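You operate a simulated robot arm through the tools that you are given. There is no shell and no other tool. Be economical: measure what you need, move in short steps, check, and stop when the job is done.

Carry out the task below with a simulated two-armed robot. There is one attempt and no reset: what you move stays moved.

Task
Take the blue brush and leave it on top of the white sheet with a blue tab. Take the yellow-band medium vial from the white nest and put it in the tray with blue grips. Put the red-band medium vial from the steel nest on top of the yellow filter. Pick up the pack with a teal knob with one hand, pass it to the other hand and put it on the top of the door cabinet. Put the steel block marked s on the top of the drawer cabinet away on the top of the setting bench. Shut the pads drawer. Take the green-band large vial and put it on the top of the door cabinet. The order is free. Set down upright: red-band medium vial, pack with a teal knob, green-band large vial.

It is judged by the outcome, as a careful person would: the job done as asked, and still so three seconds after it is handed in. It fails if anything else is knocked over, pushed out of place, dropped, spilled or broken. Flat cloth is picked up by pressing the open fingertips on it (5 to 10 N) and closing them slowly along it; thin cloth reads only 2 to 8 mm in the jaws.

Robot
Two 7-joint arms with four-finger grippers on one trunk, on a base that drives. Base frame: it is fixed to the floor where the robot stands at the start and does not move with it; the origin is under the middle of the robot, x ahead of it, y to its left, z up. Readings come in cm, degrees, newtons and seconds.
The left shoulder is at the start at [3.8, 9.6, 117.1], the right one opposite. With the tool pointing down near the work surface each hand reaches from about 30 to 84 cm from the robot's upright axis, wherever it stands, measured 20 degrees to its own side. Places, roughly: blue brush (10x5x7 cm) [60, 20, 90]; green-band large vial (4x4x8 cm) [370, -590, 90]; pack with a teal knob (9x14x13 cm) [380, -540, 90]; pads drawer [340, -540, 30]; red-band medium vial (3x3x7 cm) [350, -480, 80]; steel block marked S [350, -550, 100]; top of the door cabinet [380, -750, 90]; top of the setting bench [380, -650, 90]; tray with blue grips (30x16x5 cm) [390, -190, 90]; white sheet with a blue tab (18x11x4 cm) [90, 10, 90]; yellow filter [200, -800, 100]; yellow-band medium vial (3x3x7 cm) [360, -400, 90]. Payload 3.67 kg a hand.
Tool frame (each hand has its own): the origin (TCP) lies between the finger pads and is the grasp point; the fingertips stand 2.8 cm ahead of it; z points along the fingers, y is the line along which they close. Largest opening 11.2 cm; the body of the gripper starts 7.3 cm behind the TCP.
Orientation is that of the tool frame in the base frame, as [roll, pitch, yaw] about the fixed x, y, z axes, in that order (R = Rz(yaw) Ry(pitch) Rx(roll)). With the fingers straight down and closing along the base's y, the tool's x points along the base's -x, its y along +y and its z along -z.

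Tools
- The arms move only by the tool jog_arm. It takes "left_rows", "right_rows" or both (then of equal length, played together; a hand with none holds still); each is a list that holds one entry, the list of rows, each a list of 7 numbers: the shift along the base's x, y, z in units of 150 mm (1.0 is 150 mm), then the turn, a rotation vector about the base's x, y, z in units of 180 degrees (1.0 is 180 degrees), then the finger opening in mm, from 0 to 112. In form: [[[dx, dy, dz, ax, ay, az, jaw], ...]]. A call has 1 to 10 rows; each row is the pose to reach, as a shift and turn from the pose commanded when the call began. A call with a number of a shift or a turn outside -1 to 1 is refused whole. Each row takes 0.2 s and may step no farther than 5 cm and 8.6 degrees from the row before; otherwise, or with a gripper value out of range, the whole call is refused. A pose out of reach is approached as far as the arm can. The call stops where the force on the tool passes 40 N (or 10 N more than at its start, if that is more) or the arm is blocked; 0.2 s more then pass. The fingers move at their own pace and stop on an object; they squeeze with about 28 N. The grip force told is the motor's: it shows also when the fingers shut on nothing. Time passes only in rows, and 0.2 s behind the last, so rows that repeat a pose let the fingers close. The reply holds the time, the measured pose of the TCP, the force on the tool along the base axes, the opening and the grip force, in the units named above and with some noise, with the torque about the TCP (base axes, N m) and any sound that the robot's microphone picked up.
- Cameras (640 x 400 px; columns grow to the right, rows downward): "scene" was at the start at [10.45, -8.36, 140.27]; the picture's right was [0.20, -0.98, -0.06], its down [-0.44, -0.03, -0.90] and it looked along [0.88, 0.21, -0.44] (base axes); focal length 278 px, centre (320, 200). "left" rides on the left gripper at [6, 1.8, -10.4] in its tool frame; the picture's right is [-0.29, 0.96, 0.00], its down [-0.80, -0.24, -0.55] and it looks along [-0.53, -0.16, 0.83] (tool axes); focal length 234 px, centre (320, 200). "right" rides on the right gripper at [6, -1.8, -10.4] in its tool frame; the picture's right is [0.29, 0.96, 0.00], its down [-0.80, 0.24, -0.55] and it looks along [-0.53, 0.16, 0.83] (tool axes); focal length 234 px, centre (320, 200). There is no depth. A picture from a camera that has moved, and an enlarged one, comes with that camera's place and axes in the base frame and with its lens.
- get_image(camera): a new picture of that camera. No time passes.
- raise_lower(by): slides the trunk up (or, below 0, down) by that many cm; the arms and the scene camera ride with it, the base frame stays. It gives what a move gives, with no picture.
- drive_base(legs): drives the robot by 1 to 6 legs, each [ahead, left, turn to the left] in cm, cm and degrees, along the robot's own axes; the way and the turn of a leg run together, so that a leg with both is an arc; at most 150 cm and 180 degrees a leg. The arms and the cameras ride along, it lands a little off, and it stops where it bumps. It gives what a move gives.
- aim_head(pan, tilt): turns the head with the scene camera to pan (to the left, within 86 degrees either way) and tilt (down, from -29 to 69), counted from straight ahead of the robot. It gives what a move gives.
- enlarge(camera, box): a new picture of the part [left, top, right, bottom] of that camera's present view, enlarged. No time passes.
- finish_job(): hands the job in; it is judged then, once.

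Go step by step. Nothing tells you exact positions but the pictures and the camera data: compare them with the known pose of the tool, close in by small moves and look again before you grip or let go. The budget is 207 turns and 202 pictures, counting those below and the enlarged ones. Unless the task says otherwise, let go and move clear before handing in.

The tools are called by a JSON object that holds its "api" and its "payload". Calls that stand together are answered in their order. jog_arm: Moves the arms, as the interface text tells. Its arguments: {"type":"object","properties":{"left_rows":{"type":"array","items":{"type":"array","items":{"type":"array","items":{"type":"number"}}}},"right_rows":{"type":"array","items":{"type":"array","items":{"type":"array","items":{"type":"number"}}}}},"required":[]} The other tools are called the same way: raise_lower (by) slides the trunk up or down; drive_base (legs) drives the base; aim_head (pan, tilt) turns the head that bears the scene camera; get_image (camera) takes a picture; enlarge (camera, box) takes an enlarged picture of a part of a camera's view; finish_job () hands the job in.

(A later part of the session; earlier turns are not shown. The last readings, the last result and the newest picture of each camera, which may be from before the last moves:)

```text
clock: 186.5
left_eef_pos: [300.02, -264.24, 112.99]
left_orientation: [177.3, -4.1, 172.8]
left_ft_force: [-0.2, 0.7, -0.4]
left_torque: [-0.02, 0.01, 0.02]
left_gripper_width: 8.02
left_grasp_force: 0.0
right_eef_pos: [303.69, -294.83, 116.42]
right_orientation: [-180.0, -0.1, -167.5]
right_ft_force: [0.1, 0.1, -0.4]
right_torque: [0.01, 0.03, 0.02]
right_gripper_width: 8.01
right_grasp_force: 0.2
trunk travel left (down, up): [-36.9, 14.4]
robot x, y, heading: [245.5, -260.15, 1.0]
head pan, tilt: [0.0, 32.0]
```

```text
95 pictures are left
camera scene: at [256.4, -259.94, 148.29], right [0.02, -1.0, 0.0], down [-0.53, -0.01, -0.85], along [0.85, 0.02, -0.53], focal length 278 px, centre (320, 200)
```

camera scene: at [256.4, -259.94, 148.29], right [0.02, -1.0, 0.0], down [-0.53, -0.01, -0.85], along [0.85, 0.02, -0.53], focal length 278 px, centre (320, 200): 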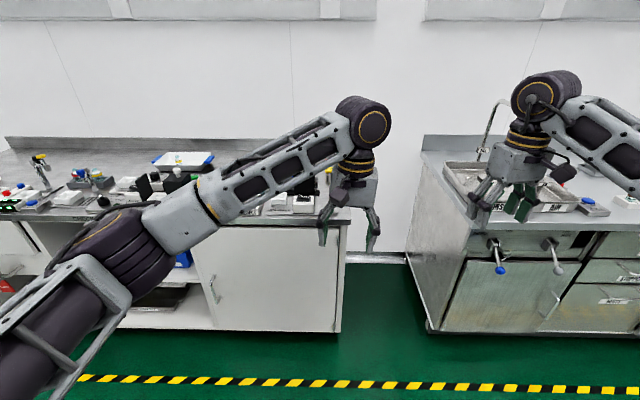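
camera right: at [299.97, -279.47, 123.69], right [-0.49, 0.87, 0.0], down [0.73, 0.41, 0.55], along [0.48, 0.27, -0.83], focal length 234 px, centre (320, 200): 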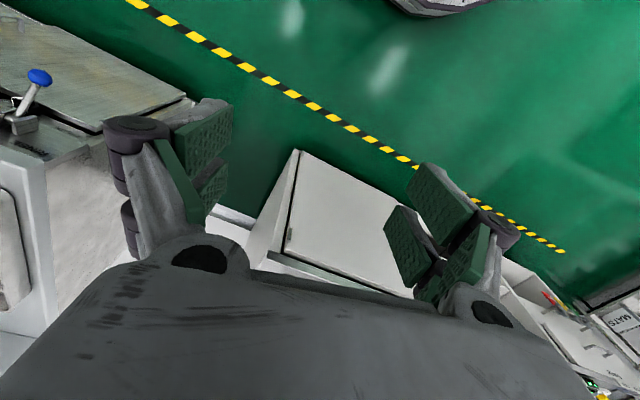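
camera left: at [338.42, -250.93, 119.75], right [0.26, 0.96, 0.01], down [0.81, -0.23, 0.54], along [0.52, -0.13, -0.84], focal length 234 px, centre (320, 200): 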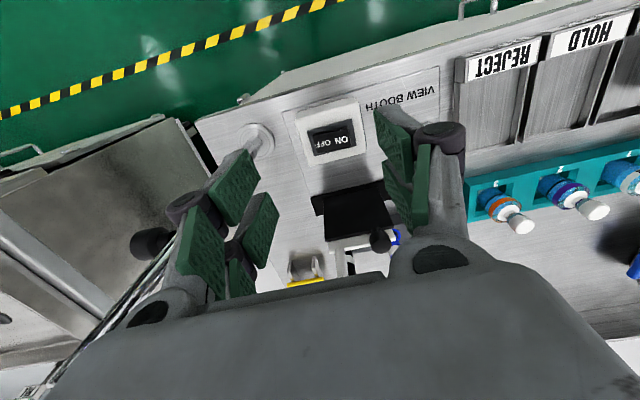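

The left arm is back in its normal posture. I'll square it up and move on to the red-band vial near y≈-480.

{"api": "jog_arm", "payload": {"left_rows": [[[0, 0.3, 0, -0.006, -0.007, 0.013, 80], [0, 0.6, 0, -0.012, -0.014, 0.026, 80], [0, 0.9, 0, -0.018, -0.021, 0.04, 80]]]}}

{"api": "drive_base", "payload": {"legs": [[15, 0, -1], [0, -100, 0], [0, -110, 0]]}}

{"api": "get_image", "payload": {"camera": "scene"}}

```text
clock: 187.3
left_eef_pos: [300.21, -250.85, 112.98]
left_orientation: [-179.7, 0.2, 179.9]
left_ft_force: [-0.4, 0.5, 0.4]
left_torque: [0.01, -0.04, -0.01]
left_gripper_width: 7.98
left_grasp_force: 0.0
right_eef_pos: [303.59, -294.96, 116.61]
right_orientation: [180.0, 0.1, -167.4]
right_ft_force: [0.2, -0.3, -0.8]
right_torque: [-0.03, -0.02, -0.02]
right_gripper_width: 7.98
right_grasp_force: 0.2
trunk travel left (down, up): [-36.9, 14.4]
robot x, y, heading: [245.37, -260.29, 1.4]
head pan, tilt: [0.0, 32.0]
```

```text
clock: 199.1
left_eef_pos: [315.73, -462.68, 112.94]
left_orientation: [-179.9, -0.1, 178.8]
left_ft_force: [-0.2, 0.4, -0.1]
left_torque: [-0.02, 0.01, -0.02]
left_gripper_width: 8.0
left_grasp_force: 0.0
right_eef_pos: [318.28, -506.74, 116.47]
right_orientation: [179.9, 0.1, -168.7]
right_ft_force: [0.5, -0.6, 0.6]
right_torque: [0.0, 0.0, 0.03]
right_gripper_width: 7.98
right_grasp_force: 0.1
trunk travel left (down, up): [-36.9, 14.4]
robot x, y, heading: [260.27, -471.08, 0.1]
head pan, tilt: [0.0, 32.0]
```

```text
94 pictures are left
camera scene: at [271.7, -471.03, 148.29], right [0.0, -1.0, 0.0], down [-0.53, 0.0, -0.85], along [0.85, 0.0, -0.53], focal length 278 px, centre (320, 200)
```

scene: 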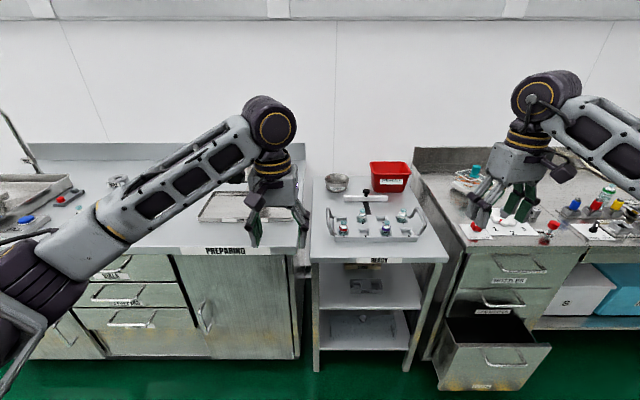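

{"api": "enlarge", "payload": {"camera": "scene", "box": [300, 150, 460, 270]}}

{"api": "enlarge", "payload": {"camera": "scene", "box": [420, 140, 640, 400]}}

```text
3.33 times, centred on (380, 210) of scene
camera zoom: at [271.7, -471.03, 148.29], right [0.0, -1.0, 0.0], down [-0.53, 0.0, -0.85], along [0.85, 0.0, -0.53], focal length 928 px, centre (120, 167)
```

zoom: 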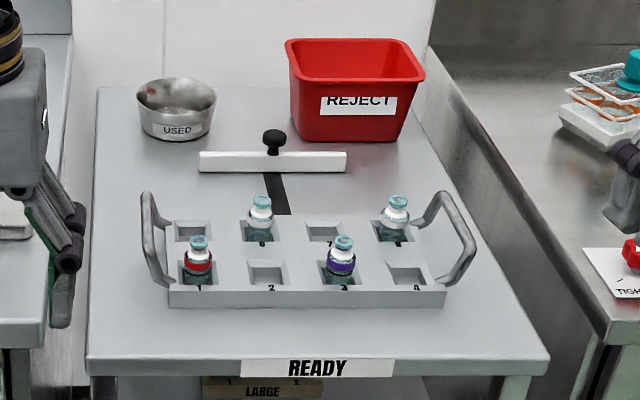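

```text
1.54 times, centred on (530, 270) of scene
camera zoom: at [271.7, -471.03, 148.29], right [0.0, -1.0, 0.0], down [-0.53, 0.0, -0.85], along [0.85, 0.0, -0.53], focal length 428 px, centre (-3, 92)
```

zoom: 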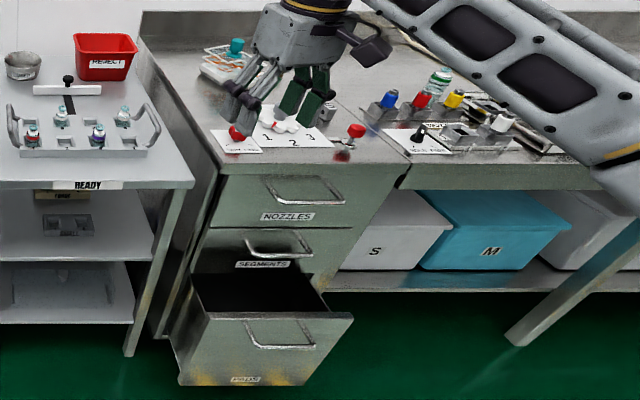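

The red vial is in slot 1 at about [352.5, -479.5]; its nest handle is close, so I'll grip along x. Driving in.

{"api": "drive_base", "payload": {"legs": [[28, -8, 0]]}}

{"api": "jog_arm", "payload": {"left_rows": [[[0, 0, 0, 0, 0, 0.047, 80], [0, 0, 0, 0, 0, 0.094, 80], [0, 0, 0, 0, 0, 0.141, 80], [0, 0, 0, 0, 0, 0.188, 80], [0, 0, 0, 0, 0, 0.235, 80], [0, 0, 0, 0, 0, 0.282, 80], [0, 0, 0, 0, 0, 0.329, 70], [0, 0, 0, 0, 0, 0.376, 60], [0, 0, 0, 0, 0, 0.423, 60], [0, 0, 0, 0, 0, 0.47, 60]]]}}

{"api": "get_image", "payload": {"camera": "scene"}}

{"api": "get_image", "payload": {"camera": "left"}}

```text
clock: 201.1
left_eef_pos: [343.97, -470.79, 112.97]
left_orientation: [-179.8, 0.1, 178.5]
left_ft_force: [-0.5, -0.6, 0.7]
left_torque: [-0.01, -0.03, 0.05]
left_gripper_width: 7.97
left_grasp_force: 0.1
right_eef_pos: [346.35, -515.07, 116.64]
right_orientation: [180.0, 0.1, -168.7]
right_ft_force: [-0.8, 0.3, 0.3]
right_torque: [-0.01, 0.01, -0.02]
right_gripper_width: 7.99
right_grasp_force: 0.2
trunk travel left (down, up): [-36.9, 14.4]
robot x, y, heading: [288.86, -478.73, -0.2]
head pan, tilt: [0.0, 32.0]
```

```text
clock: 203.3
left_eef_pos: [343.96, -470.84, 112.98]
left_orientation: [-179.9, 0.0, -96.6]
left_ft_force: [-0.2, -0.1, 0.1]
left_torque: [-0.02, 0.01, 0.02]
left_gripper_width: 6.02
left_grasp_force: 0.0
right_eef_pos: [346.35, -515.03, 116.49]
right_orientation: [179.9, 0.0, -168.8]
right_ft_force: [-0.3, -0.2, 0.5]
right_torque: [-0.04, -0.02, -0.02]
right_gripper_width: 8.01
right_grasp_force: 0.1
trunk travel left (down, up): [-36.9, 14.4]
robot x, y, heading: [288.91, -478.98, 0.0]
head pan, tilt: [0.0, 32.0]
```

```text
91 pictures are left
camera scene: at [300.0, -478.98, 148.29], right [0.0, -1.0, 0.0], down [-0.53, 0.0, -0.85], along [0.85, 0.0, -0.53], focal length 278 px, centre (320, 200)
```

scene: 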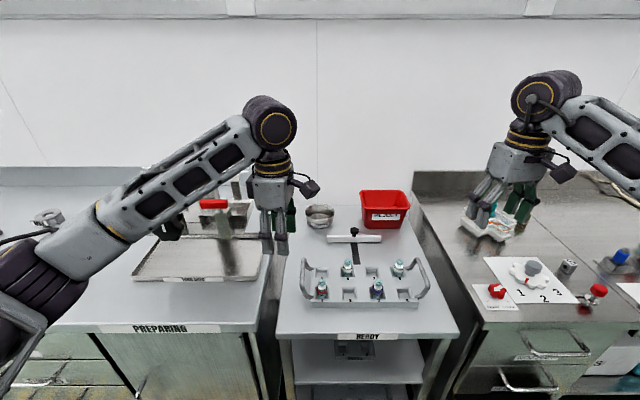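

```text
90 pictures are left
camera left: at [341.5, -476.55, 123.37], right [-0.92, 0.4, 0.0], down [0.33, 0.76, 0.55], along [0.22, 0.51, -0.83], focal length 234 px, centre (320, 200)
```

left: 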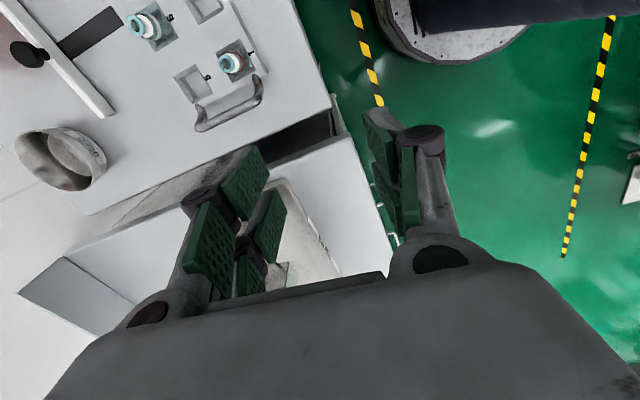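

{"api": "jog_arm", "payload": {"left_rows": [[[0.2, -0.19, 0, 0, 0, 0.01, 60], [0.4, -0.38, 0, 0, 0, 0.02, 60], [0.593, -0.567, 0, 0, 0, 0.03, 60], [0.593, -0.567, -0.3, 0, 0, 0.03, 60], [0.593, -0.567, -0.6, 0, 0, 0.03, 60], [0.593, -0.567, -0.9, 0, 0, 0.03, 60]]]}}

{"api": "get_image", "payload": {"camera": "left"}}

{"api": "enlarge", "payload": {"camera": "scene", "box": [260, 190, 420, 330]}}

```text
clock: 204.7
left_eef_pos: [353.22, -479.33, 99.69]
left_orientation: [-179.9, 0.0, -91.4]
left_ft_force: [0.3, 0.3, 0.1]
left_torque: [0.01, -0.02, 0.02]
left_gripper_width: 5.99
left_grasp_force: 0.1
right_eef_pos: [346.45, -515.05, 116.47]
right_orientation: [179.9, 0.0, -168.8]
right_ft_force: [-0.2, -1.2, -0.9]
right_torque: [0.02, 0.05, 0.01]
right_gripper_width: 8.0
right_grasp_force: 0.2
trunk travel left (down, up): [-36.9, 14.4]
robot x, y, heading: [288.72, -478.78, -0.3]
head pan, tilt: [0.0, 32.0]
```

```text
89 pictures are left
camera left: at [351.26, -485.26, 109.98], right [-0.95, 0.31, 0.0], down [0.26, 0.79, 0.56], along [0.18, 0.53, -0.83], focal length 234 px, centre (320, 200)
```

left: 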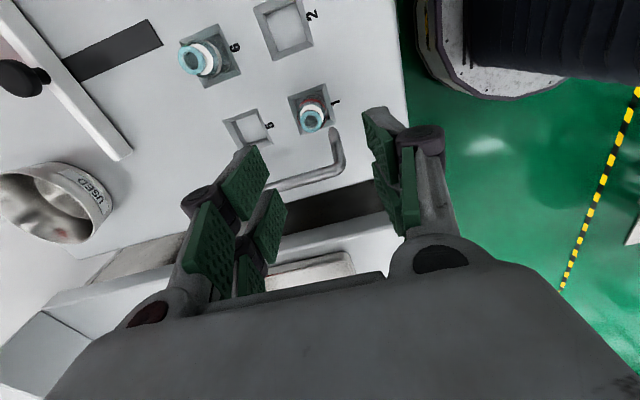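

```text
2.86 times, centred on (340, 260) of scene
camera zoom: at [300.05, -479.04, 148.28], right [0.0, -1.0, 0.0], down [-0.53, 0.0, -0.85], along [0.85, 0.0, -0.53], focal length 796 px, centre (263, 29)
```

zoom: 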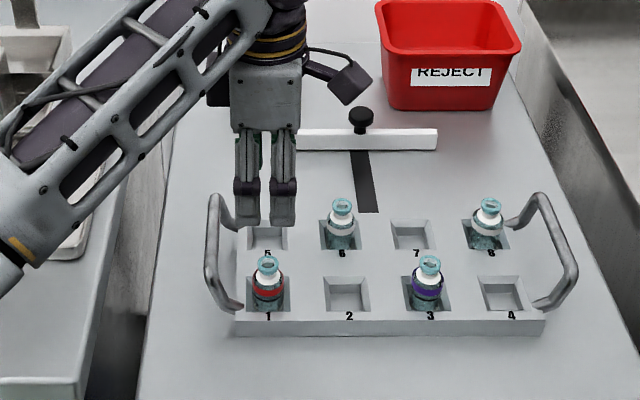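

{"api": "jog_arm", "payload": {"left_rows": [[[0.03, -0.025, -0.2, 0, 0, 0, 60], [0.03, -0.025, -0.4, 0, 0, 0, 60], [0.03, -0.025, -0.6, 0, 0, 0, 60], [0.03, -0.025, -0.75, 0, 0, 0, 60]]]}}

{"api": "get_image", "payload": {"camera": "left"}}

{"api": "enlarge", "payload": {"camera": "scene", "box": [280, 220, 380, 320]}}

```text
clock: 205.7
left_eef_pos: [353.47, -479.84, 88.2]
left_orientation: [-179.9, 0.1, -91.5]
left_ft_force: [0.4, -0.5, -0.1]
left_torque: [-0.01, 0.0, 0.02]
left_gripper_width: 6.02
left_grasp_force: 0.1
right_eef_pos: [346.44, -515.02, 116.57]
right_orientation: [179.9, -0.1, -168.8]
right_ft_force: [-0.7, -0.2, 0.1]
right_torque: [0.0, 0.02, -0.01]
right_gripper_width: 8.02
right_grasp_force: 0.2
trunk travel left (down, up): [-36.9, 14.4]
robot x, y, heading: [289.0, -478.74, -0.0]
head pan, tilt: [0.0, 32.0]
```

```text
87 pictures are left
camera left: at [351.47, -485.74, 98.65], right [-0.95, 0.31, 0.0], down [0.26, 0.79, 0.56], along [0.18, 0.53, -0.83], focal length 234 px, centre (320, 200)
```

left: 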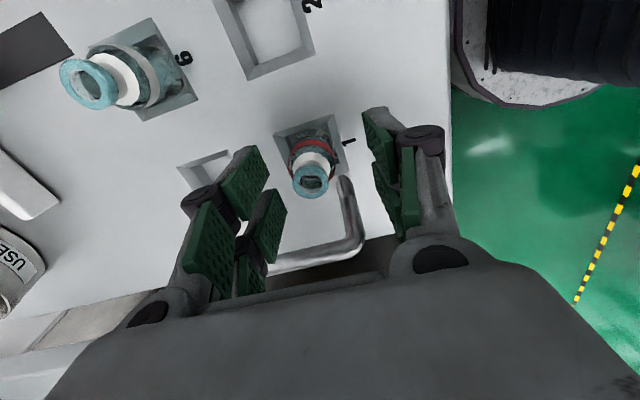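

```text
4.00 times, centred on (330, 270) of scene
camera zoom: at [300.03, -479.02, 148.29], right [0.0, -1.0, 0.0], down [-0.53, 0.0, -0.85], along [0.85, 0.0, -0.53], focal length 1114 px, centre (280, -80)
```

zoom: 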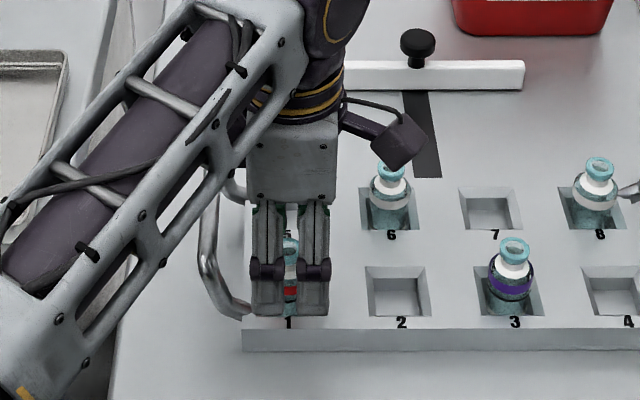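

{"api": "jog_arm", "payload": {"left_rows": [[[0.035, 0, -0.05, 0, 0, 0, 60], [0.035, 0, -0.1, 0, 0, 0, 60], [0.035, 0, -0.15, 0, 0, 0, 60], [0.035, 0, -0.15, 0, 0, 0, 40], [0.035, 0, -0.15, 0, 0, 0, 22], [0.035, 0, -0.15, 0, 0, 0, 22], [0.035, 0, -0.15, 0, 0, 0, 22]]]}}

{"api": "jog_arm", "payload": {"left_rows": [[[0, 0, 0.1, 0, 0, 0, 22], [0, 0, 0.3, 0, 0, 0, 22], [0, 0, 0.6, 0, 0, 0, 22], [0, 0, 0.9, 0, 0, 0, 22]]]}}

{"api": "enlarge", "payload": {"camera": "scene", "box": [240, 150, 420, 320]}}

```text
clock: 207.3
left_eef_pos: [353.95, -479.78, 86.14]
left_orientation: [-179.9, 0.0, -91.5]
left_ft_force: [2.8, 0.2, 0.2]
left_torque: [-0.02, -0.06, -0.04]
left_gripper_width: 2.68
left_grasp_force: 28.1
right_eef_pos: [346.37, -514.94, 116.58]
right_orientation: [179.9, 0.0, -168.8]
right_ft_force: [0.2, -0.1, -1.3]
right_torque: [0.01, -0.04, -0.02]
right_gripper_width: 8.01
right_grasp_force: 0.0
trunk travel left (down, up): [-36.9, 14.4]
robot x, y, heading: [288.56, -479.1, -0.2]
head pan, tilt: [0.0, 32.0]
```

```text
clock: 208.3
left_eef_pos: [354.1, -479.72, 99.47]
left_orientation: [-180.0, 0.0, -91.4]
left_ft_force: [-0.5, 0.3, -0.4]
left_torque: [-0.05, 0.02, -0.02]
left_gripper_width: 2.69
left_grasp_force: 28.4
right_eef_pos: [346.41, -514.76, 116.63]
right_orientation: [-180.0, 0.1, -168.8]
right_ft_force: [0.0, 0.8, -0.2]
right_torque: [-0.03, 0.02, 0.05]
right_gripper_width: 8.01
right_grasp_force: 0.1
trunk travel left (down, up): [-36.9, 14.4]
robot x, y, heading: [289.0, -478.66, -0.1]
head pan, tilt: [0.0, 32.0]
```

```text
2.35 times, centred on (330, 235) of scene
camera zoom: at [300.03, -478.8, 148.29], right [0.0, -1.0, 0.0], down [-0.53, 0.0, -0.85], along [0.85, 0.0, -0.53], focal length 655 px, centre (296, 118)
```

zoom: 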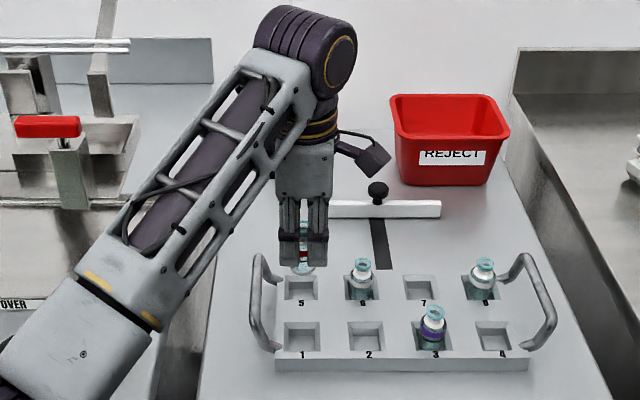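

Red vial in hand. I'll raise it, back off, and look toward the far end for the yellow filter.

{"api": "jog_arm", "payload": {"left_rows": [[[0, 0, 0.3, 0, 0, 0, 22], [-0.2, 0.1, 0.5, 0, 0, 0, 22], [-0.4, 0.2, 0.7, 0, 0, 0, 22], [-0.6, 0.3, 0.8, 0, 0, 0, 22]]]}}

{"api": "drive_base", "payload": {"legs": [[-28, 0, 0], [0, -110, 0]]}}

{"api": "get_image", "payload": {"camera": "scene"}}

{"api": "aim_head", "payload": {"pan": -75, "tilt": 20}}

{"api": "get_image", "payload": {"camera": "scene"}}

```text
clock: 209.3
left_eef_pos: [344.64, -475.27, 111.66]
left_orientation: [-179.9, -0.1, -91.4]
left_ft_force: [-0.5, 0.5, -0.4]
left_torque: [-0.02, -0.03, 0.01]
left_gripper_width: 2.66
left_grasp_force: 27.8
right_eef_pos: [346.24, -514.91, 116.6]
right_orientation: [180.0, 0.1, -168.8]
right_ft_force: [-0.3, -0.2, -0.1]
right_torque: [0.01, 0.0, 0.0]
right_gripper_width: 8.0
right_grasp_force: 0.0
trunk travel left (down, up): [-36.9, 14.4]
robot x, y, heading: [289.23, -478.67, -0.4]
head pan, tilt: [0.0, 32.0]
```

```text
clock: 216.6
left_eef_pos: [317.03, -583.73, 111.63]
left_orientation: [-179.8, -0.1, -91.4]
left_ft_force: [0.4, 0.1, -0.3]
left_torque: [0.0, -0.03, 0.01]
left_gripper_width: 2.65
left_grasp_force: 27.7
right_eef_pos: [318.7, -623.42, 116.61]
right_orientation: [179.9, 0.0, -168.7]
right_ft_force: [0.2, 0.1, 0.0]
right_torque: [-0.02, -0.02, -0.03]
right_gripper_width: 7.96
right_grasp_force: 0.0
trunk travel left (down, up): [-36.9, 14.4]
robot x, y, heading: [261.18, -587.31, -0.4]
head pan, tilt: [0.0, 32.0]
```

```text
84 pictures are left
camera scene: at [272.21, -587.55, 148.29], right [0.0, -1.0, 0.0], down [-0.53, 0.0, -0.85], along [0.85, 0.0, -0.53], focal length 278 px, centre (320, 200)
```

scene: 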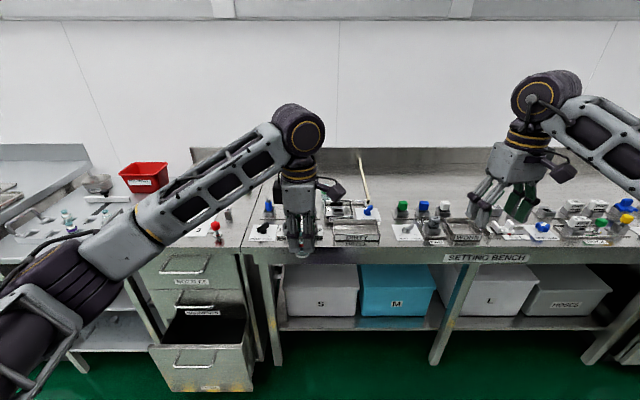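

```text
clock: 218.1
left_eef_pos: [316.97, -583.86, 111.52]
left_orientation: [-180.0, 0.0, -91.5]
left_ft_force: [0.0, -0.6, 0.0]
left_torque: [-0.03, 0.01, 0.01]
left_gripper_width: 2.63
left_grasp_force: 28.5
right_eef_pos: [318.7, -623.44, 116.64]
right_orientation: [180.0, -0.1, -168.6]
right_ft_force: [-0.4, 0.5, -0.2]
right_torque: [0.03, 0.02, 0.01]
right_gripper_width: 8.01
right_grasp_force: 0.1
trunk travel left (down, up): [-36.9, 14.4]
robot x, y, heading: [261.34, -587.56, 0.2]
head pan, tilt: [-75.0, 20.0]
```

```text
83 pictures are left
camera scene: at [265.66, -596.53, 150.21], right [-0.97, -0.26, 0.0], down [-0.09, 0.33, -0.94], along [0.24, -0.91, -0.34], focal length 278 px, centre (320, 200)
```

scene: 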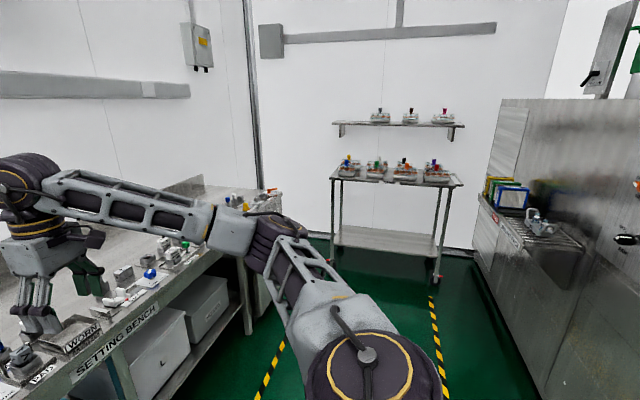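

{"api": "enlarge", "payload": {"camera": "scene", "box": [460, 150, 600, 260]}}

{"api": "enlarge", "payload": {"camera": "scene", "box": [150, 160, 340, 340]}}

```text
3.64 times, centred on (530, 205) of scene
camera zoom: at [265.66, -596.53, 150.21], right [-0.97, -0.26, 0.0], down [-0.09, 0.33, -0.94], along [0.24, -0.91, -0.34], focal length 1012 px, centre (-444, 182)
```

zoom: 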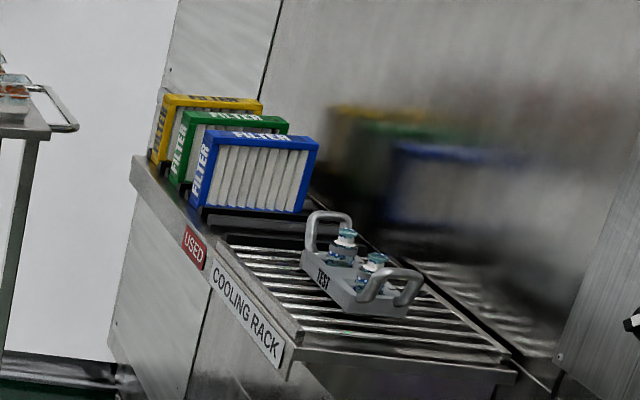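

```text
2.22 times, centred on (245, 250) of scene
camera zoom: at [265.66, -596.53, 150.21], right [-0.97, -0.26, 0.0], down [-0.09, 0.33, -0.94], along [0.24, -0.91, -0.34], focal length 619 px, centre (487, 89)
```

zoom: 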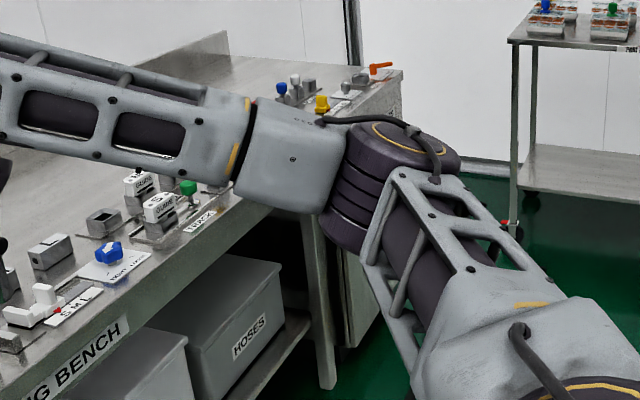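

The yellow filter stands upright at the far end of the cooling rack (around x≈203, y≈-780). I'll drive down, turn to face it.

{"api": "drive_base", "payload": {"legs": [[9, -110, 0], [0, 0, -90], [0, 0, -90]]}}

{"api": "aim_head", "payload": {"pan": 40, "tilt": 25}}

{"api": "get_image", "payload": {"camera": "scene"}}

```text
clock: 232.3
left_eef_pos: [214.08, -700.87, 111.61]
left_orientation: [-180.0, 0.0, 89.1]
left_ft_force: [-0.6, -0.2, -0.6]
left_torque: [-0.02, 0.04, -0.02]
left_gripper_width: 2.61
left_grasp_force: 27.8
right_eef_pos: [212.17, -661.23, 116.68]
right_orientation: [179.9, 0.0, 11.7]
right_ft_force: [0.1, -0.1, -0.7]
right_torque: [0.0, 0.01, -0.02]
right_gripper_width: 7.99
right_grasp_force: 0.2
trunk travel left (down, up): [-36.9, 14.4]
robot x, y, heading: [269.89, -696.62, -179.4]
head pan, tilt: [-75.0, 20.0]
```

```text
clock: 234.2
left_eef_pos: [214.07, -700.88, 111.6]
left_orientation: [-179.9, 0.0, 89.2]
left_ft_force: [0.0, -0.1, -0.3]
left_torque: [0.0, -0.02, 0.0]
left_gripper_width: 2.62
left_grasp_force: 28.1
right_eef_pos: [212.11, -661.18, 116.53]
right_orientation: [179.9, 0.0, 11.8]
right_ft_force: [0.3, -0.5, -0.3]
right_torque: [0.0, 0.02, -0.01]
right_gripper_width: 8.02
right_grasp_force: 0.1
trunk travel left (down, up): [-36.9, 14.4]
robot x, y, heading: [269.86, -696.93, -179.7]
head pan, tilt: [40.0, 25.0]
```

```text
80 pictures are left
camera scene: at [260.9, -702.99, 149.4], right [-0.65, 0.76, 0.0], down [0.32, 0.27, -0.91], along [-0.69, -0.59, -0.42], focal length 278 px, centre (320, 200)
```

scene: 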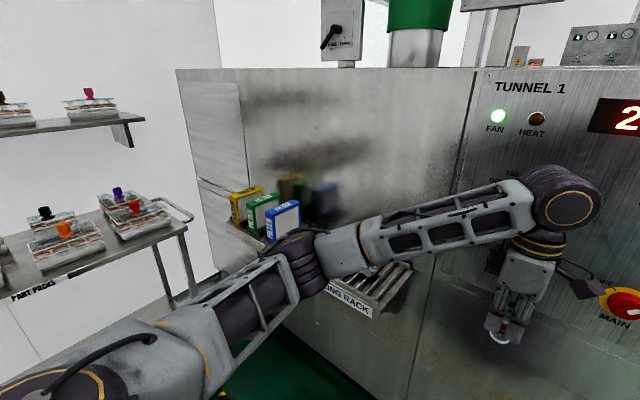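

{"api": "drive_base", "payload": {"legs": [[6, 74, 0]]}}

{"api": "aim_head", "payload": {"pan": 25, "tilt": 35}}

{"api": "get_image", "payload": {"camera": "scene"}}

{"api": "get_image", "payload": {"camera": "left"}}

```text
clock: 238.4
left_eef_pos: [209.22, -777.2, 111.67]
left_orientation: [-179.8, -0.1, 90.0]
left_ft_force: [-0.7, 0.2, 0.9]
left_torque: [0.01, -0.01, 0.02]
left_gripper_width: 2.63
left_grasp_force: 28.1
right_eef_pos: [206.62, -737.69, 116.52]
right_orientation: [179.9, 0.0, 12.6]
right_ft_force: [0.3, 0.7, -0.4]
right_torque: [0.02, 0.02, 0.0]
right_gripper_width: 7.98
right_grasp_force: 0.0
trunk travel left (down, up): [-36.9, 14.4]
robot x, y, heading: [265.08, -772.35, -178.6]
head pan, tilt: [40.0, 25.0]
```

```text
clock: 239.2
left_eef_pos: [209.25, -777.3, 111.52]
left_orientation: [-179.9, 0.0, 90.0]
left_ft_force: [0.2, 0.4, 0.1]
left_torque: [0.02, 0.01, 0.02]
left_gripper_width: 2.64
left_grasp_force: 27.7
right_eef_pos: [206.71, -737.54, 116.53]
right_orientation: [179.9, 0.1, 12.7]
right_ft_force: [0.7, 0.5, -0.8]
right_torque: [0.0, -0.03, -0.02]
right_gripper_width: 8.01
right_grasp_force: 0.0
trunk travel left (down, up): [-36.9, 14.4]
robot x, y, heading: [265.28, -772.48, -178.7]
head pan, tilt: [25.0, 35.0]
```

```text
79 pictures are left
camera scene: at [255.16, -776.41, 147.83], right [-0.44, 0.9, 0.0], down [0.51, 0.25, -0.82], along [-0.73, -0.36, -0.57], focal length 278 px, centre (320, 200)
```

scene: 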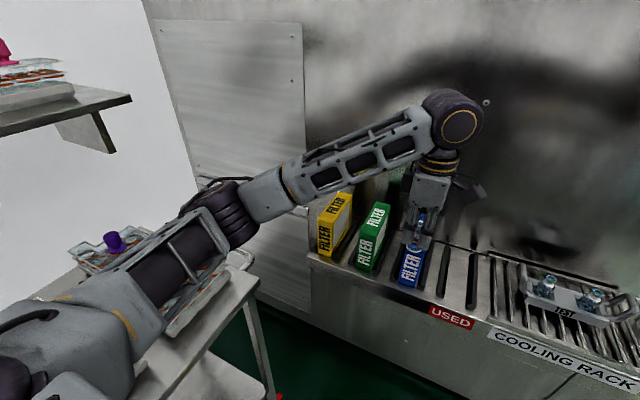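

```text
78 pictures are left
camera left: at [211.03, -771.26, 121.95], right [0.96, -0.29, 0.0], down [-0.24, -0.8, 0.55], along [-0.16, -0.53, -0.83], focal length 234 px, centre (320, 200)
```

left: 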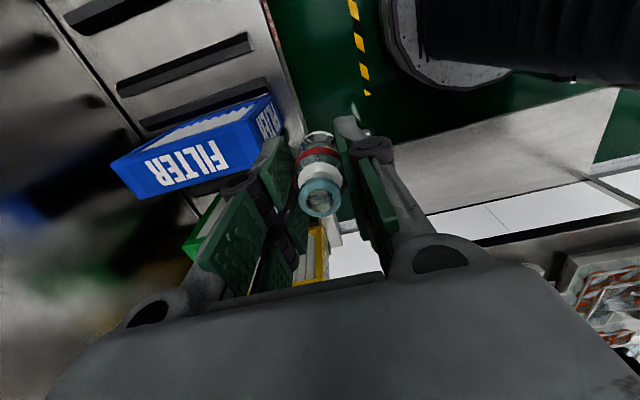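

{"api": "enlarge", "payload": {"camera": "scene", "box": [290, 170, 450, 300]}}

{"api": "enlarge", "payload": {"camera": "scene", "box": [0, 160, 300, 400]}}

```text
3.08 times, centred on (370, 235) of scene
camera zoom: at [255.16, -776.41, 147.83], right [-0.44, 0.9, 0.0], down [0.51, 0.25, -0.82], along [-0.73, -0.36, -0.57], focal length 857 px, centre (166, 92)
```

zoom: 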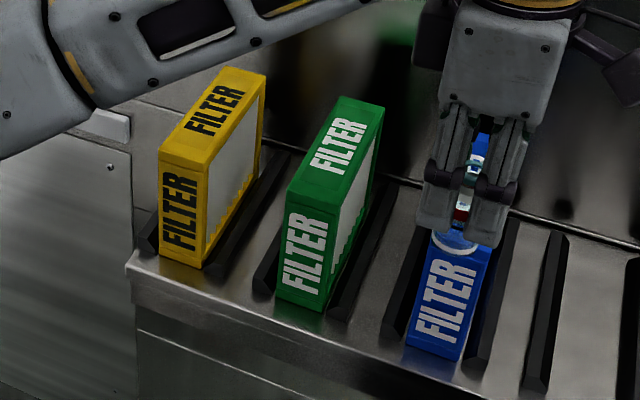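

```text
1.67 times, centred on (150, 280) of scene
camera zoom: at [255.16, -776.41, 147.83], right [-0.44, 0.9, 0.0], down [0.51, 0.25, -0.82], along [-0.73, -0.36, -0.57], focal length 464 px, centre (603, 67)
```

zoom: 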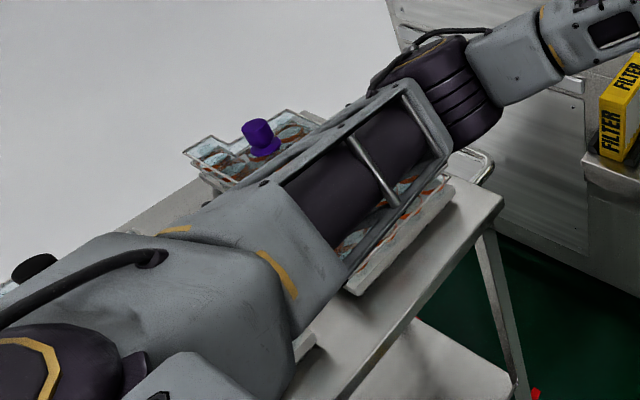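

The yellow filter's top is ~4×15 cm near [196.5, -800.6], z≈100. I'll move the vial above it in stages.

{"api": "jog_arm", "payload": {"left_rows": [[[-0.08, -0.25, 0.05, 0, 0, 0, 22], [-0.16, -0.5, 0.05, 0, 0, 0, 22], [-0.24, -0.75, 0.05, 0, 0, 0, 22], [-0.35, -1.0, 0.05, 0, 0, 0, 22]]]}}

{"api": "get_image", "payload": {"camera": "left"}}

{"api": "enlarge", "payload": {"camera": "scene", "box": [260, 120, 440, 290]}}

```text
clock: 240.2
left_eef_pos: [204.11, -792.33, 112.23]
left_orientation: [-179.9, -0.1, 90.1]
left_ft_force: [0.1, 0.0, 0.3]
left_torque: [0.0, -0.03, -0.01]
left_gripper_width: 2.64
left_grasp_force: 28.3
right_eef_pos: [206.59, -737.83, 116.5]
right_orientation: [-180.0, 0.0, 12.7]
right_ft_force: [0.5, -0.7, -0.3]
right_torque: [0.02, -0.01, -0.02]
right_gripper_width: 7.98
right_grasp_force: 0.1
trunk travel left (down, up): [-36.9, 14.4]
robot x, y, heading: [264.84, -772.14, -178.5]
head pan, tilt: [25.0, 35.0]
```

```text
75 pictures are left
camera left: at [205.88, -786.42, 122.57], right [0.96, -0.29, 0.0], down [-0.24, -0.8, 0.55], along [-0.16, -0.53, -0.83], focal length 234 px, centre (320, 200)
```

left: 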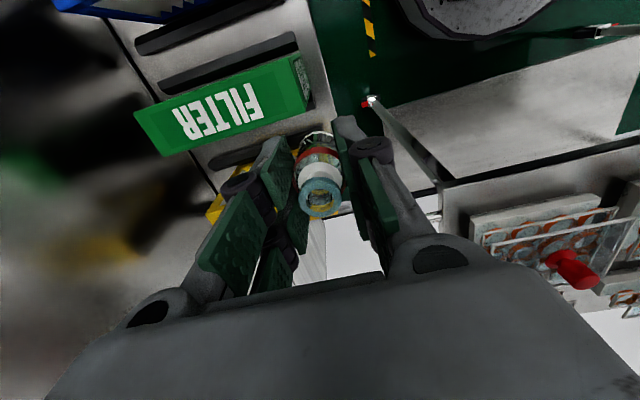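

```text
2.35 times, centred on (350, 205) of scene
camera zoom: at [255.12, -776.54, 147.82], right [-0.44, 0.9, 0.0], down [0.51, 0.25, -0.82], along [-0.73, -0.36, -0.57], focal length 655 px, centre (249, 188)
```

zoom: 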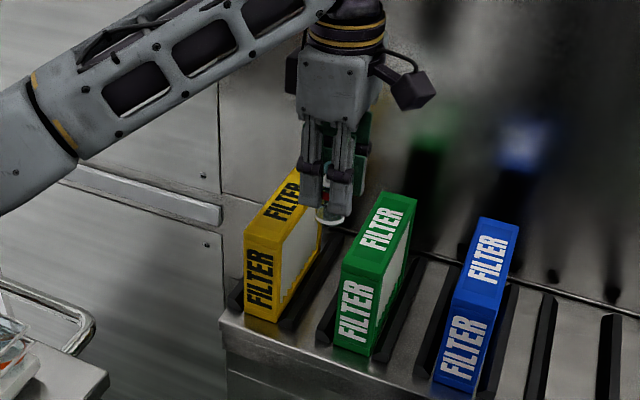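

{"api": "jog_arm", "payload": {"left_rows": [[[-0.17, -0.18, 0, 0, 0, 0, 22], [-0.34, -0.36, 0, 0, 0, 0, 22], [-0.52, -0.547, 0, 0, 0, 0, 22], [-0.52, -0.547, -0.1, 0, 0, 0, 22]]]}}

{"api": "enlarge", "payload": {"camera": "left", "box": [200, 60, 440, 260]}}

{"api": "enlarge", "payload": {"camera": "scene", "box": [290, 130, 410, 260]}}

```text
clock: 241.2
left_eef_pos: [196.4, -800.7, 110.71]
left_orientation: [-180.0, 0.0, 90.0]
left_ft_force: [0.1, 0.2, 0.3]
left_torque: [0.01, -0.03, 0.0]
left_gripper_width: 2.63
left_grasp_force: 27.9
right_eef_pos: [206.67, -737.54, 116.44]
right_orientation: [179.9, 0.0, 12.7]
right_ft_force: [-0.8, 0.4, -0.6]
right_torque: [0.02, -0.01, -0.04]
right_gripper_width: 7.97
right_grasp_force: 0.1
trunk travel left (down, up): [-36.9, 14.4]
robot x, y, heading: [265.17, -772.49, -178.7]
head pan, tilt: [25.0, 35.0]
```

```text
2.00 times, centred on (320, 160) of left
camera zoom: at [198.05, -794.7, 121.09], right [0.96, -0.29, 0.0], down [-0.24, -0.8, 0.55], along [-0.16, -0.53, -0.83], focal length 468 px, centre (320, 280)
```

zoom: 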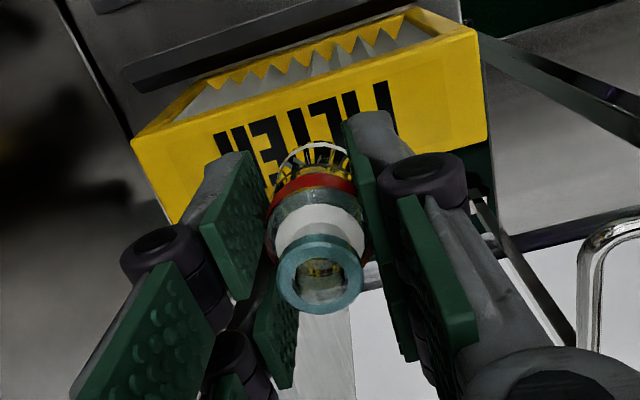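

```text
3.08 times, centred on (350, 195) of scene
camera zoom: at [255.13, -776.43, 147.82], right [-0.44, 0.9, 0.0], down [0.51, 0.25, -0.82], along [-0.73, -0.36, -0.57], focal length 857 px, centre (228, 215)
```

zoom: 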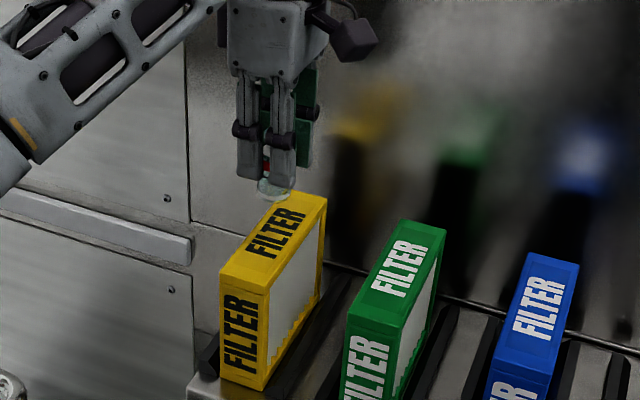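

Alignment looks good. I'll descend gently until light contact.

{"api": "jog_arm", "payload": {"left_rows": [[[0, 0, -0.12, 0, 0, 0, 22], [0, 0, -0.22, 0, 0, 0, 22], [0, 0, -0.27, 0, 0, 0, 22]]]}}

{"api": "enlarge", "payload": {"camera": "scene", "box": [290, 130, 410, 260]}}

```text
clock: 242.0
left_eef_pos: [196.29, -800.31, 106.78]
left_orientation: [-179.7, 0.1, 90.0]
left_ft_force: [-0.3, -0.6, -0.1]
left_torque: [-0.01, -0.01, 0.0]
left_gripper_width: 2.64
left_grasp_force: 28.1
right_eef_pos: [206.69, -737.69, 116.54]
right_orientation: [180.0, 0.1, 12.7]
right_ft_force: [0.7, -1.0, 0.0]
right_torque: [0.03, -0.01, 0.03]
right_gripper_width: 8.01
right_grasp_force: 0.0
trunk travel left (down, up): [-36.9, 14.4]
robot x, y, heading: [265.12, -772.46, -178.8]
head pan, tilt: [25.0, 35.0]
```

```text
3.08 times, centred on (350, 195) of scene
camera zoom: at [255.16, -776.37, 147.83], right [-0.44, 0.9, 0.0], down [0.51, 0.25, -0.82], along [-0.73, -0.36, -0.57], focal length 857 px, centre (228, 215)
```

zoom: 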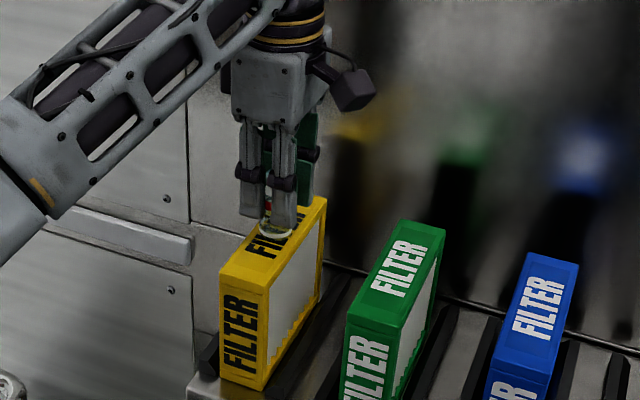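

{"api": "jog_arm", "payload": {"left_rows": [[[0, 0, -0.03, 0, 0, 0, 22], [0, 0, -0.06, 0, 0, 0, 22], [0, 0, -0.08, 0, 0, 0, 22], [0, 0, -0.08, 0, 0, 0, 22]]]}}

{"api": "enlarge", "payload": {"camera": "scene", "box": [310, 150, 390, 240]}}

```text
clock: 243.0
left_eef_pos: [196.25, -800.46, 105.76]
left_orientation: [-179.6, 0.2, 90.0]
left_ft_force: [-4.9, -1.2, 22.8]
left_torque: [-0.05, 0.19, 0.03]
left_gripper_width: 2.64
left_grasp_force: 27.6
right_eef_pos: [206.81, -737.52, 116.61]
right_orientation: [179.9, 0.1, 12.7]
right_ft_force: [-0.8, 0.1, -0.3]
right_torque: [-0.02, 0.01, -0.03]
right_gripper_width: 7.99
right_grasp_force: 0.0
trunk travel left (down, up): [-36.9, 14.4]
robot x, y, heading: [265.28, -772.43, -178.8]
head pan, tilt: [25.0, 35.0]
```

```text
4.44 times, centred on (350, 195) of scene
camera zoom: at [255.36, -776.29, 147.85], right [-0.44, 0.9, 0.0], down [0.51, 0.25, -0.82], along [-0.74, -0.36, -0.57], focal length 1238 px, centre (187, 222)
```

zoom: 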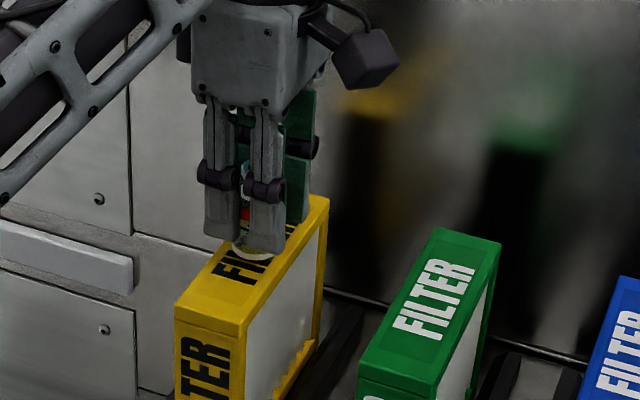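

{"api": "jog_arm", "payload": {"left_rows": [[[0, 0, 0.025, 0, 0, 0, 24], [0, 0, 0.025, 0, 0, 0, 30], [0, 0, 0.025, 0, 0, 0, 36], [0, 0, 0.025, 0, 0, 0, 45], [0, 0, 0.025, 0, 0, 0, 50]]]}}

{"api": "enlarge", "payload": {"camera": "scene", "box": [310, 150, 390, 240]}}

{"api": "get_image", "payload": {"camera": "left"}}

```text
clock: 244.2
left_eef_pos: [196.21, -800.44, 105.9]
left_orientation: [-179.9, -0.1, 90.1]
left_ft_force: [0.4, 0.7, 0.5]
left_torque: [-0.01, 0.0, 0.0]
left_gripper_width: 4.99
left_grasp_force: 0.1
right_eef_pos: [206.61, -737.6, 116.61]
right_orientation: [179.9, 0.0, 12.7]
right_ft_force: [0.0, 0.3, 0.2]
right_torque: [0.0, -0.02, 0.01]
right_gripper_width: 8.01
right_grasp_force: 0.0
trunk travel left (down, up): [-36.9, 14.4]
robot x, y, heading: [264.95, -772.48, -178.8]
head pan, tilt: [25.0, 35.0]
```

```text
4.44 times, centred on (350, 195) of scene
camera zoom: at [255.19, -776.37, 147.83], right [-0.44, 0.9, 0.0], down [0.51, 0.25, -0.82], along [-0.73, -0.36, -0.57], focal length 1238 px, centre (187, 222)
```

zoom: 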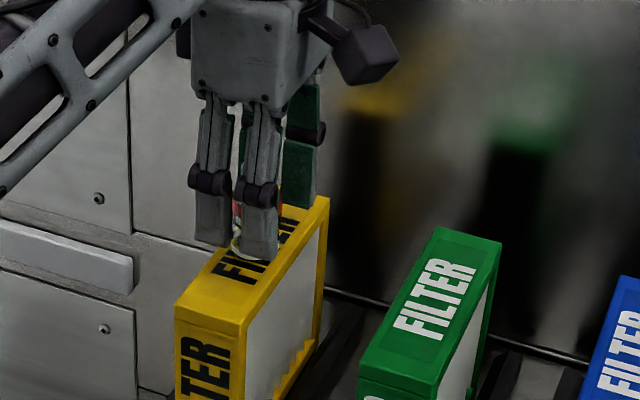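

```text
68 pictures are left
camera left: at [197.99, -794.43, 116.28], right [0.96, -0.29, 0.0], down [-0.24, -0.8, 0.56], along [-0.16, -0.53, -0.83], focal length 234 px, centre (320, 200)
```

left: 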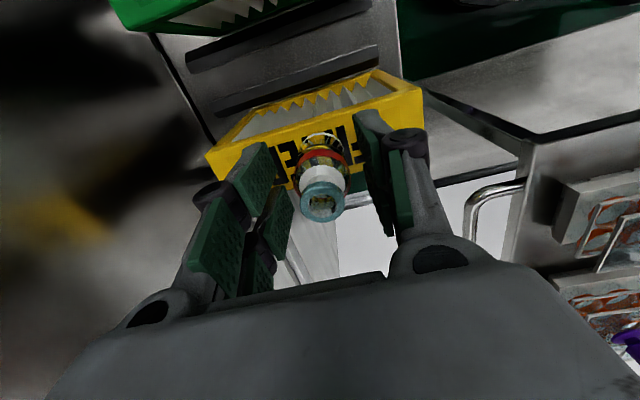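

Vial stands free. I'll rise straight up and retreat, then check it.

{"api": "jog_arm", "payload": {"left_rows": [[[0, 0, 0.1, 0, 0, 0, 52], [0, 0, 0.25, 0, 0, 0, 60], [0, 0, 0.5, 0, 0, 0, 60], [0, 0, 0.75, 0, 0, 0, 60], [0.25, 0.1, 0.8, 0, 0, 0, 60], [0.5, 0.3, 0.8, 0, 0, 0, 60], [0.7, 0.5, 0.8, 0, 0, 0, 60]]]}}

{"api": "enlarge", "payload": {"camera": "scene", "box": [290, 140, 410, 260]}}

```text
clock: 245.8
left_eef_pos: [206.86, -793.01, 118.05]
left_orientation: [-179.9, 0.1, 90.1]
left_ft_force: [1.0, 0.3, 0.7]
left_torque: [-0.04, 0.01, 0.0]
left_gripper_width: 6.02
left_grasp_force: 0.0
right_eef_pos: [206.58, -737.46, 116.62]
right_orientation: [179.9, 0.0, 12.7]
right_ft_force: [0.3, 0.3, 0.3]
right_torque: [-0.04, 0.03, 0.01]
right_gripper_width: 8.01
right_grasp_force: 0.1
trunk travel left (down, up): [-36.9, 14.4]
robot x, y, heading: [264.89, -772.46, -178.7]
head pan, tilt: [25.0, 35.0]
```

```text
3.33 times, centred on (350, 200) of scene
camera zoom: at [255.21, -776.28, 147.83], right [-0.44, 0.9, 0.0], down [0.51, 0.25, -0.82], along [-0.73, -0.36, -0.57], focal length 928 px, centre (220, 200)
```

zoom: 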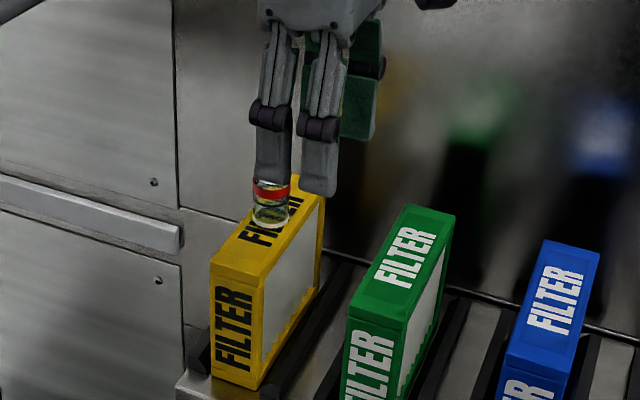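

The red vial stands on the filter. I'll retreat, turn back to the bench side and straighten the left hand.

{"api": "drive_base", "payload": {"legs": [[-5, -72, 0], [0, 0, 90], [0, 0, 89]]}}

{"api": "jog_arm", "payload": {"left_rows": [[[0, 0.05, 0, 0, 0, -0.045, 80], [0, 0.1, 0, 0, 0, -0.09, 80], [0, 0.15, 0, 0, 0, -0.135, 80], [0, 0.2, 0, 0, 0, -0.18, 80], [0, 0.25, 0, 0, 0, -0.225, 80], [0, 0.25, 0, 0, 0, -0.27, 80], [0, 0.25, 0, 0, 0, -0.315, 80], [0, 0.25, 0, 0, 0, -0.36, 80], [0, 0.25, 0, 0, 0, -0.405, 80], [0, 0.25, 0, 0, 0, -0.45, 80]]]}}

{"api": "aim_head", "payload": {"pan": -10, "tilt": 32}}

{"api": "get_image", "payload": {"camera": "scene"}}

```text
clock: 258.4
left_eef_pos: [326.82, -677.55, 118.0]
left_orientation: [-180.0, 0.0, -89.3]
left_ft_force: [0.5, 1.1, 0.4]
left_torque: [0.01, 0.02, -0.01]
left_gripper_width: 6.0
left_grasp_force: 0.0
right_eef_pos: [327.51, -733.13, 116.58]
right_orientation: [179.8, 0.1, -166.6]
right_ft_force: [-0.1, -0.5, -0.2]
right_torque: [0.01, 0.01, 0.0]
right_gripper_width: 7.99
right_grasp_force: 0.1
trunk travel left (down, up): [-36.9, 14.4]
robot x, y, heading: [268.62, -699.61, 1.7]
head pan, tilt: [25.0, 35.0]
```

```text
clock: 260.6
left_eef_pos: [326.84, -673.97, 118.08]
left_orientation: [-180.0, -0.1, -170.4]
left_ft_force: [-0.4, 0.1, -0.3]
left_torque: [-0.01, -0.01, 0.0]
left_gripper_width: 8.03
left_grasp_force: 0.1
right_eef_pos: [327.44, -733.15, 116.4]
right_orientation: [179.9, 0.0, -166.6]
right_ft_force: [-0.3, 0.1, -0.5]
right_torque: [0.0, -0.01, 0.03]
right_gripper_width: 7.99
right_grasp_force: 0.0
trunk travel left (down, up): [-36.9, 14.4]
robot x, y, heading: [268.6, -699.17, 2.1]
head pan, tilt: [25.0, 35.0]
```

```text
clock: 261.6
left_eef_pos: [326.95, -673.86, 117.97]
left_orientation: [-179.9, 0.1, -170.3]
left_ft_force: [0.0, 0.1, 0.2]
left_torque: [0.02, -0.01, 0.01]
left_gripper_width: 8.0
left_grasp_force: 0.0
right_eef_pos: [327.64, -733.2, 116.46]
right_orientation: [180.0, 0.0, -166.6]
right_ft_force: [0.6, 0.0, 0.1]
right_torque: [-0.01, 0.01, 0.01]
right_gripper_width: 8.01
right_grasp_force: 0.0
trunk travel left (down, up): [-36.9, 14.4]
robot x, y, heading: [268.48, -699.38, 2.0]
head pan, tilt: [-10.0, 32.0]
```

```text
66 pictures are left
camera scene: at [279.74, -700.42, 148.29], right [-0.14, -0.99, 0.0], down [-0.53, 0.07, -0.85], along [0.84, -0.12, -0.53], focal length 278 px, centre (320, 200)
```

scene: 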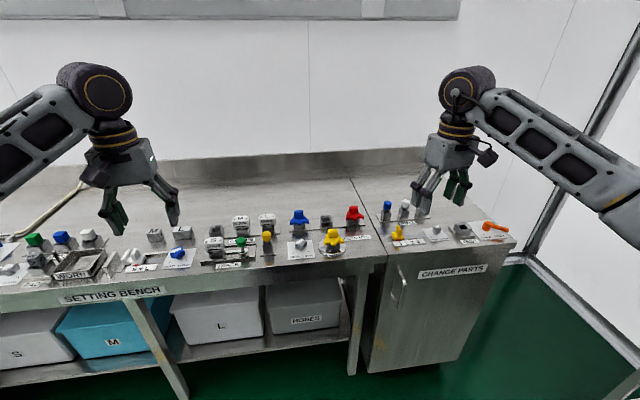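

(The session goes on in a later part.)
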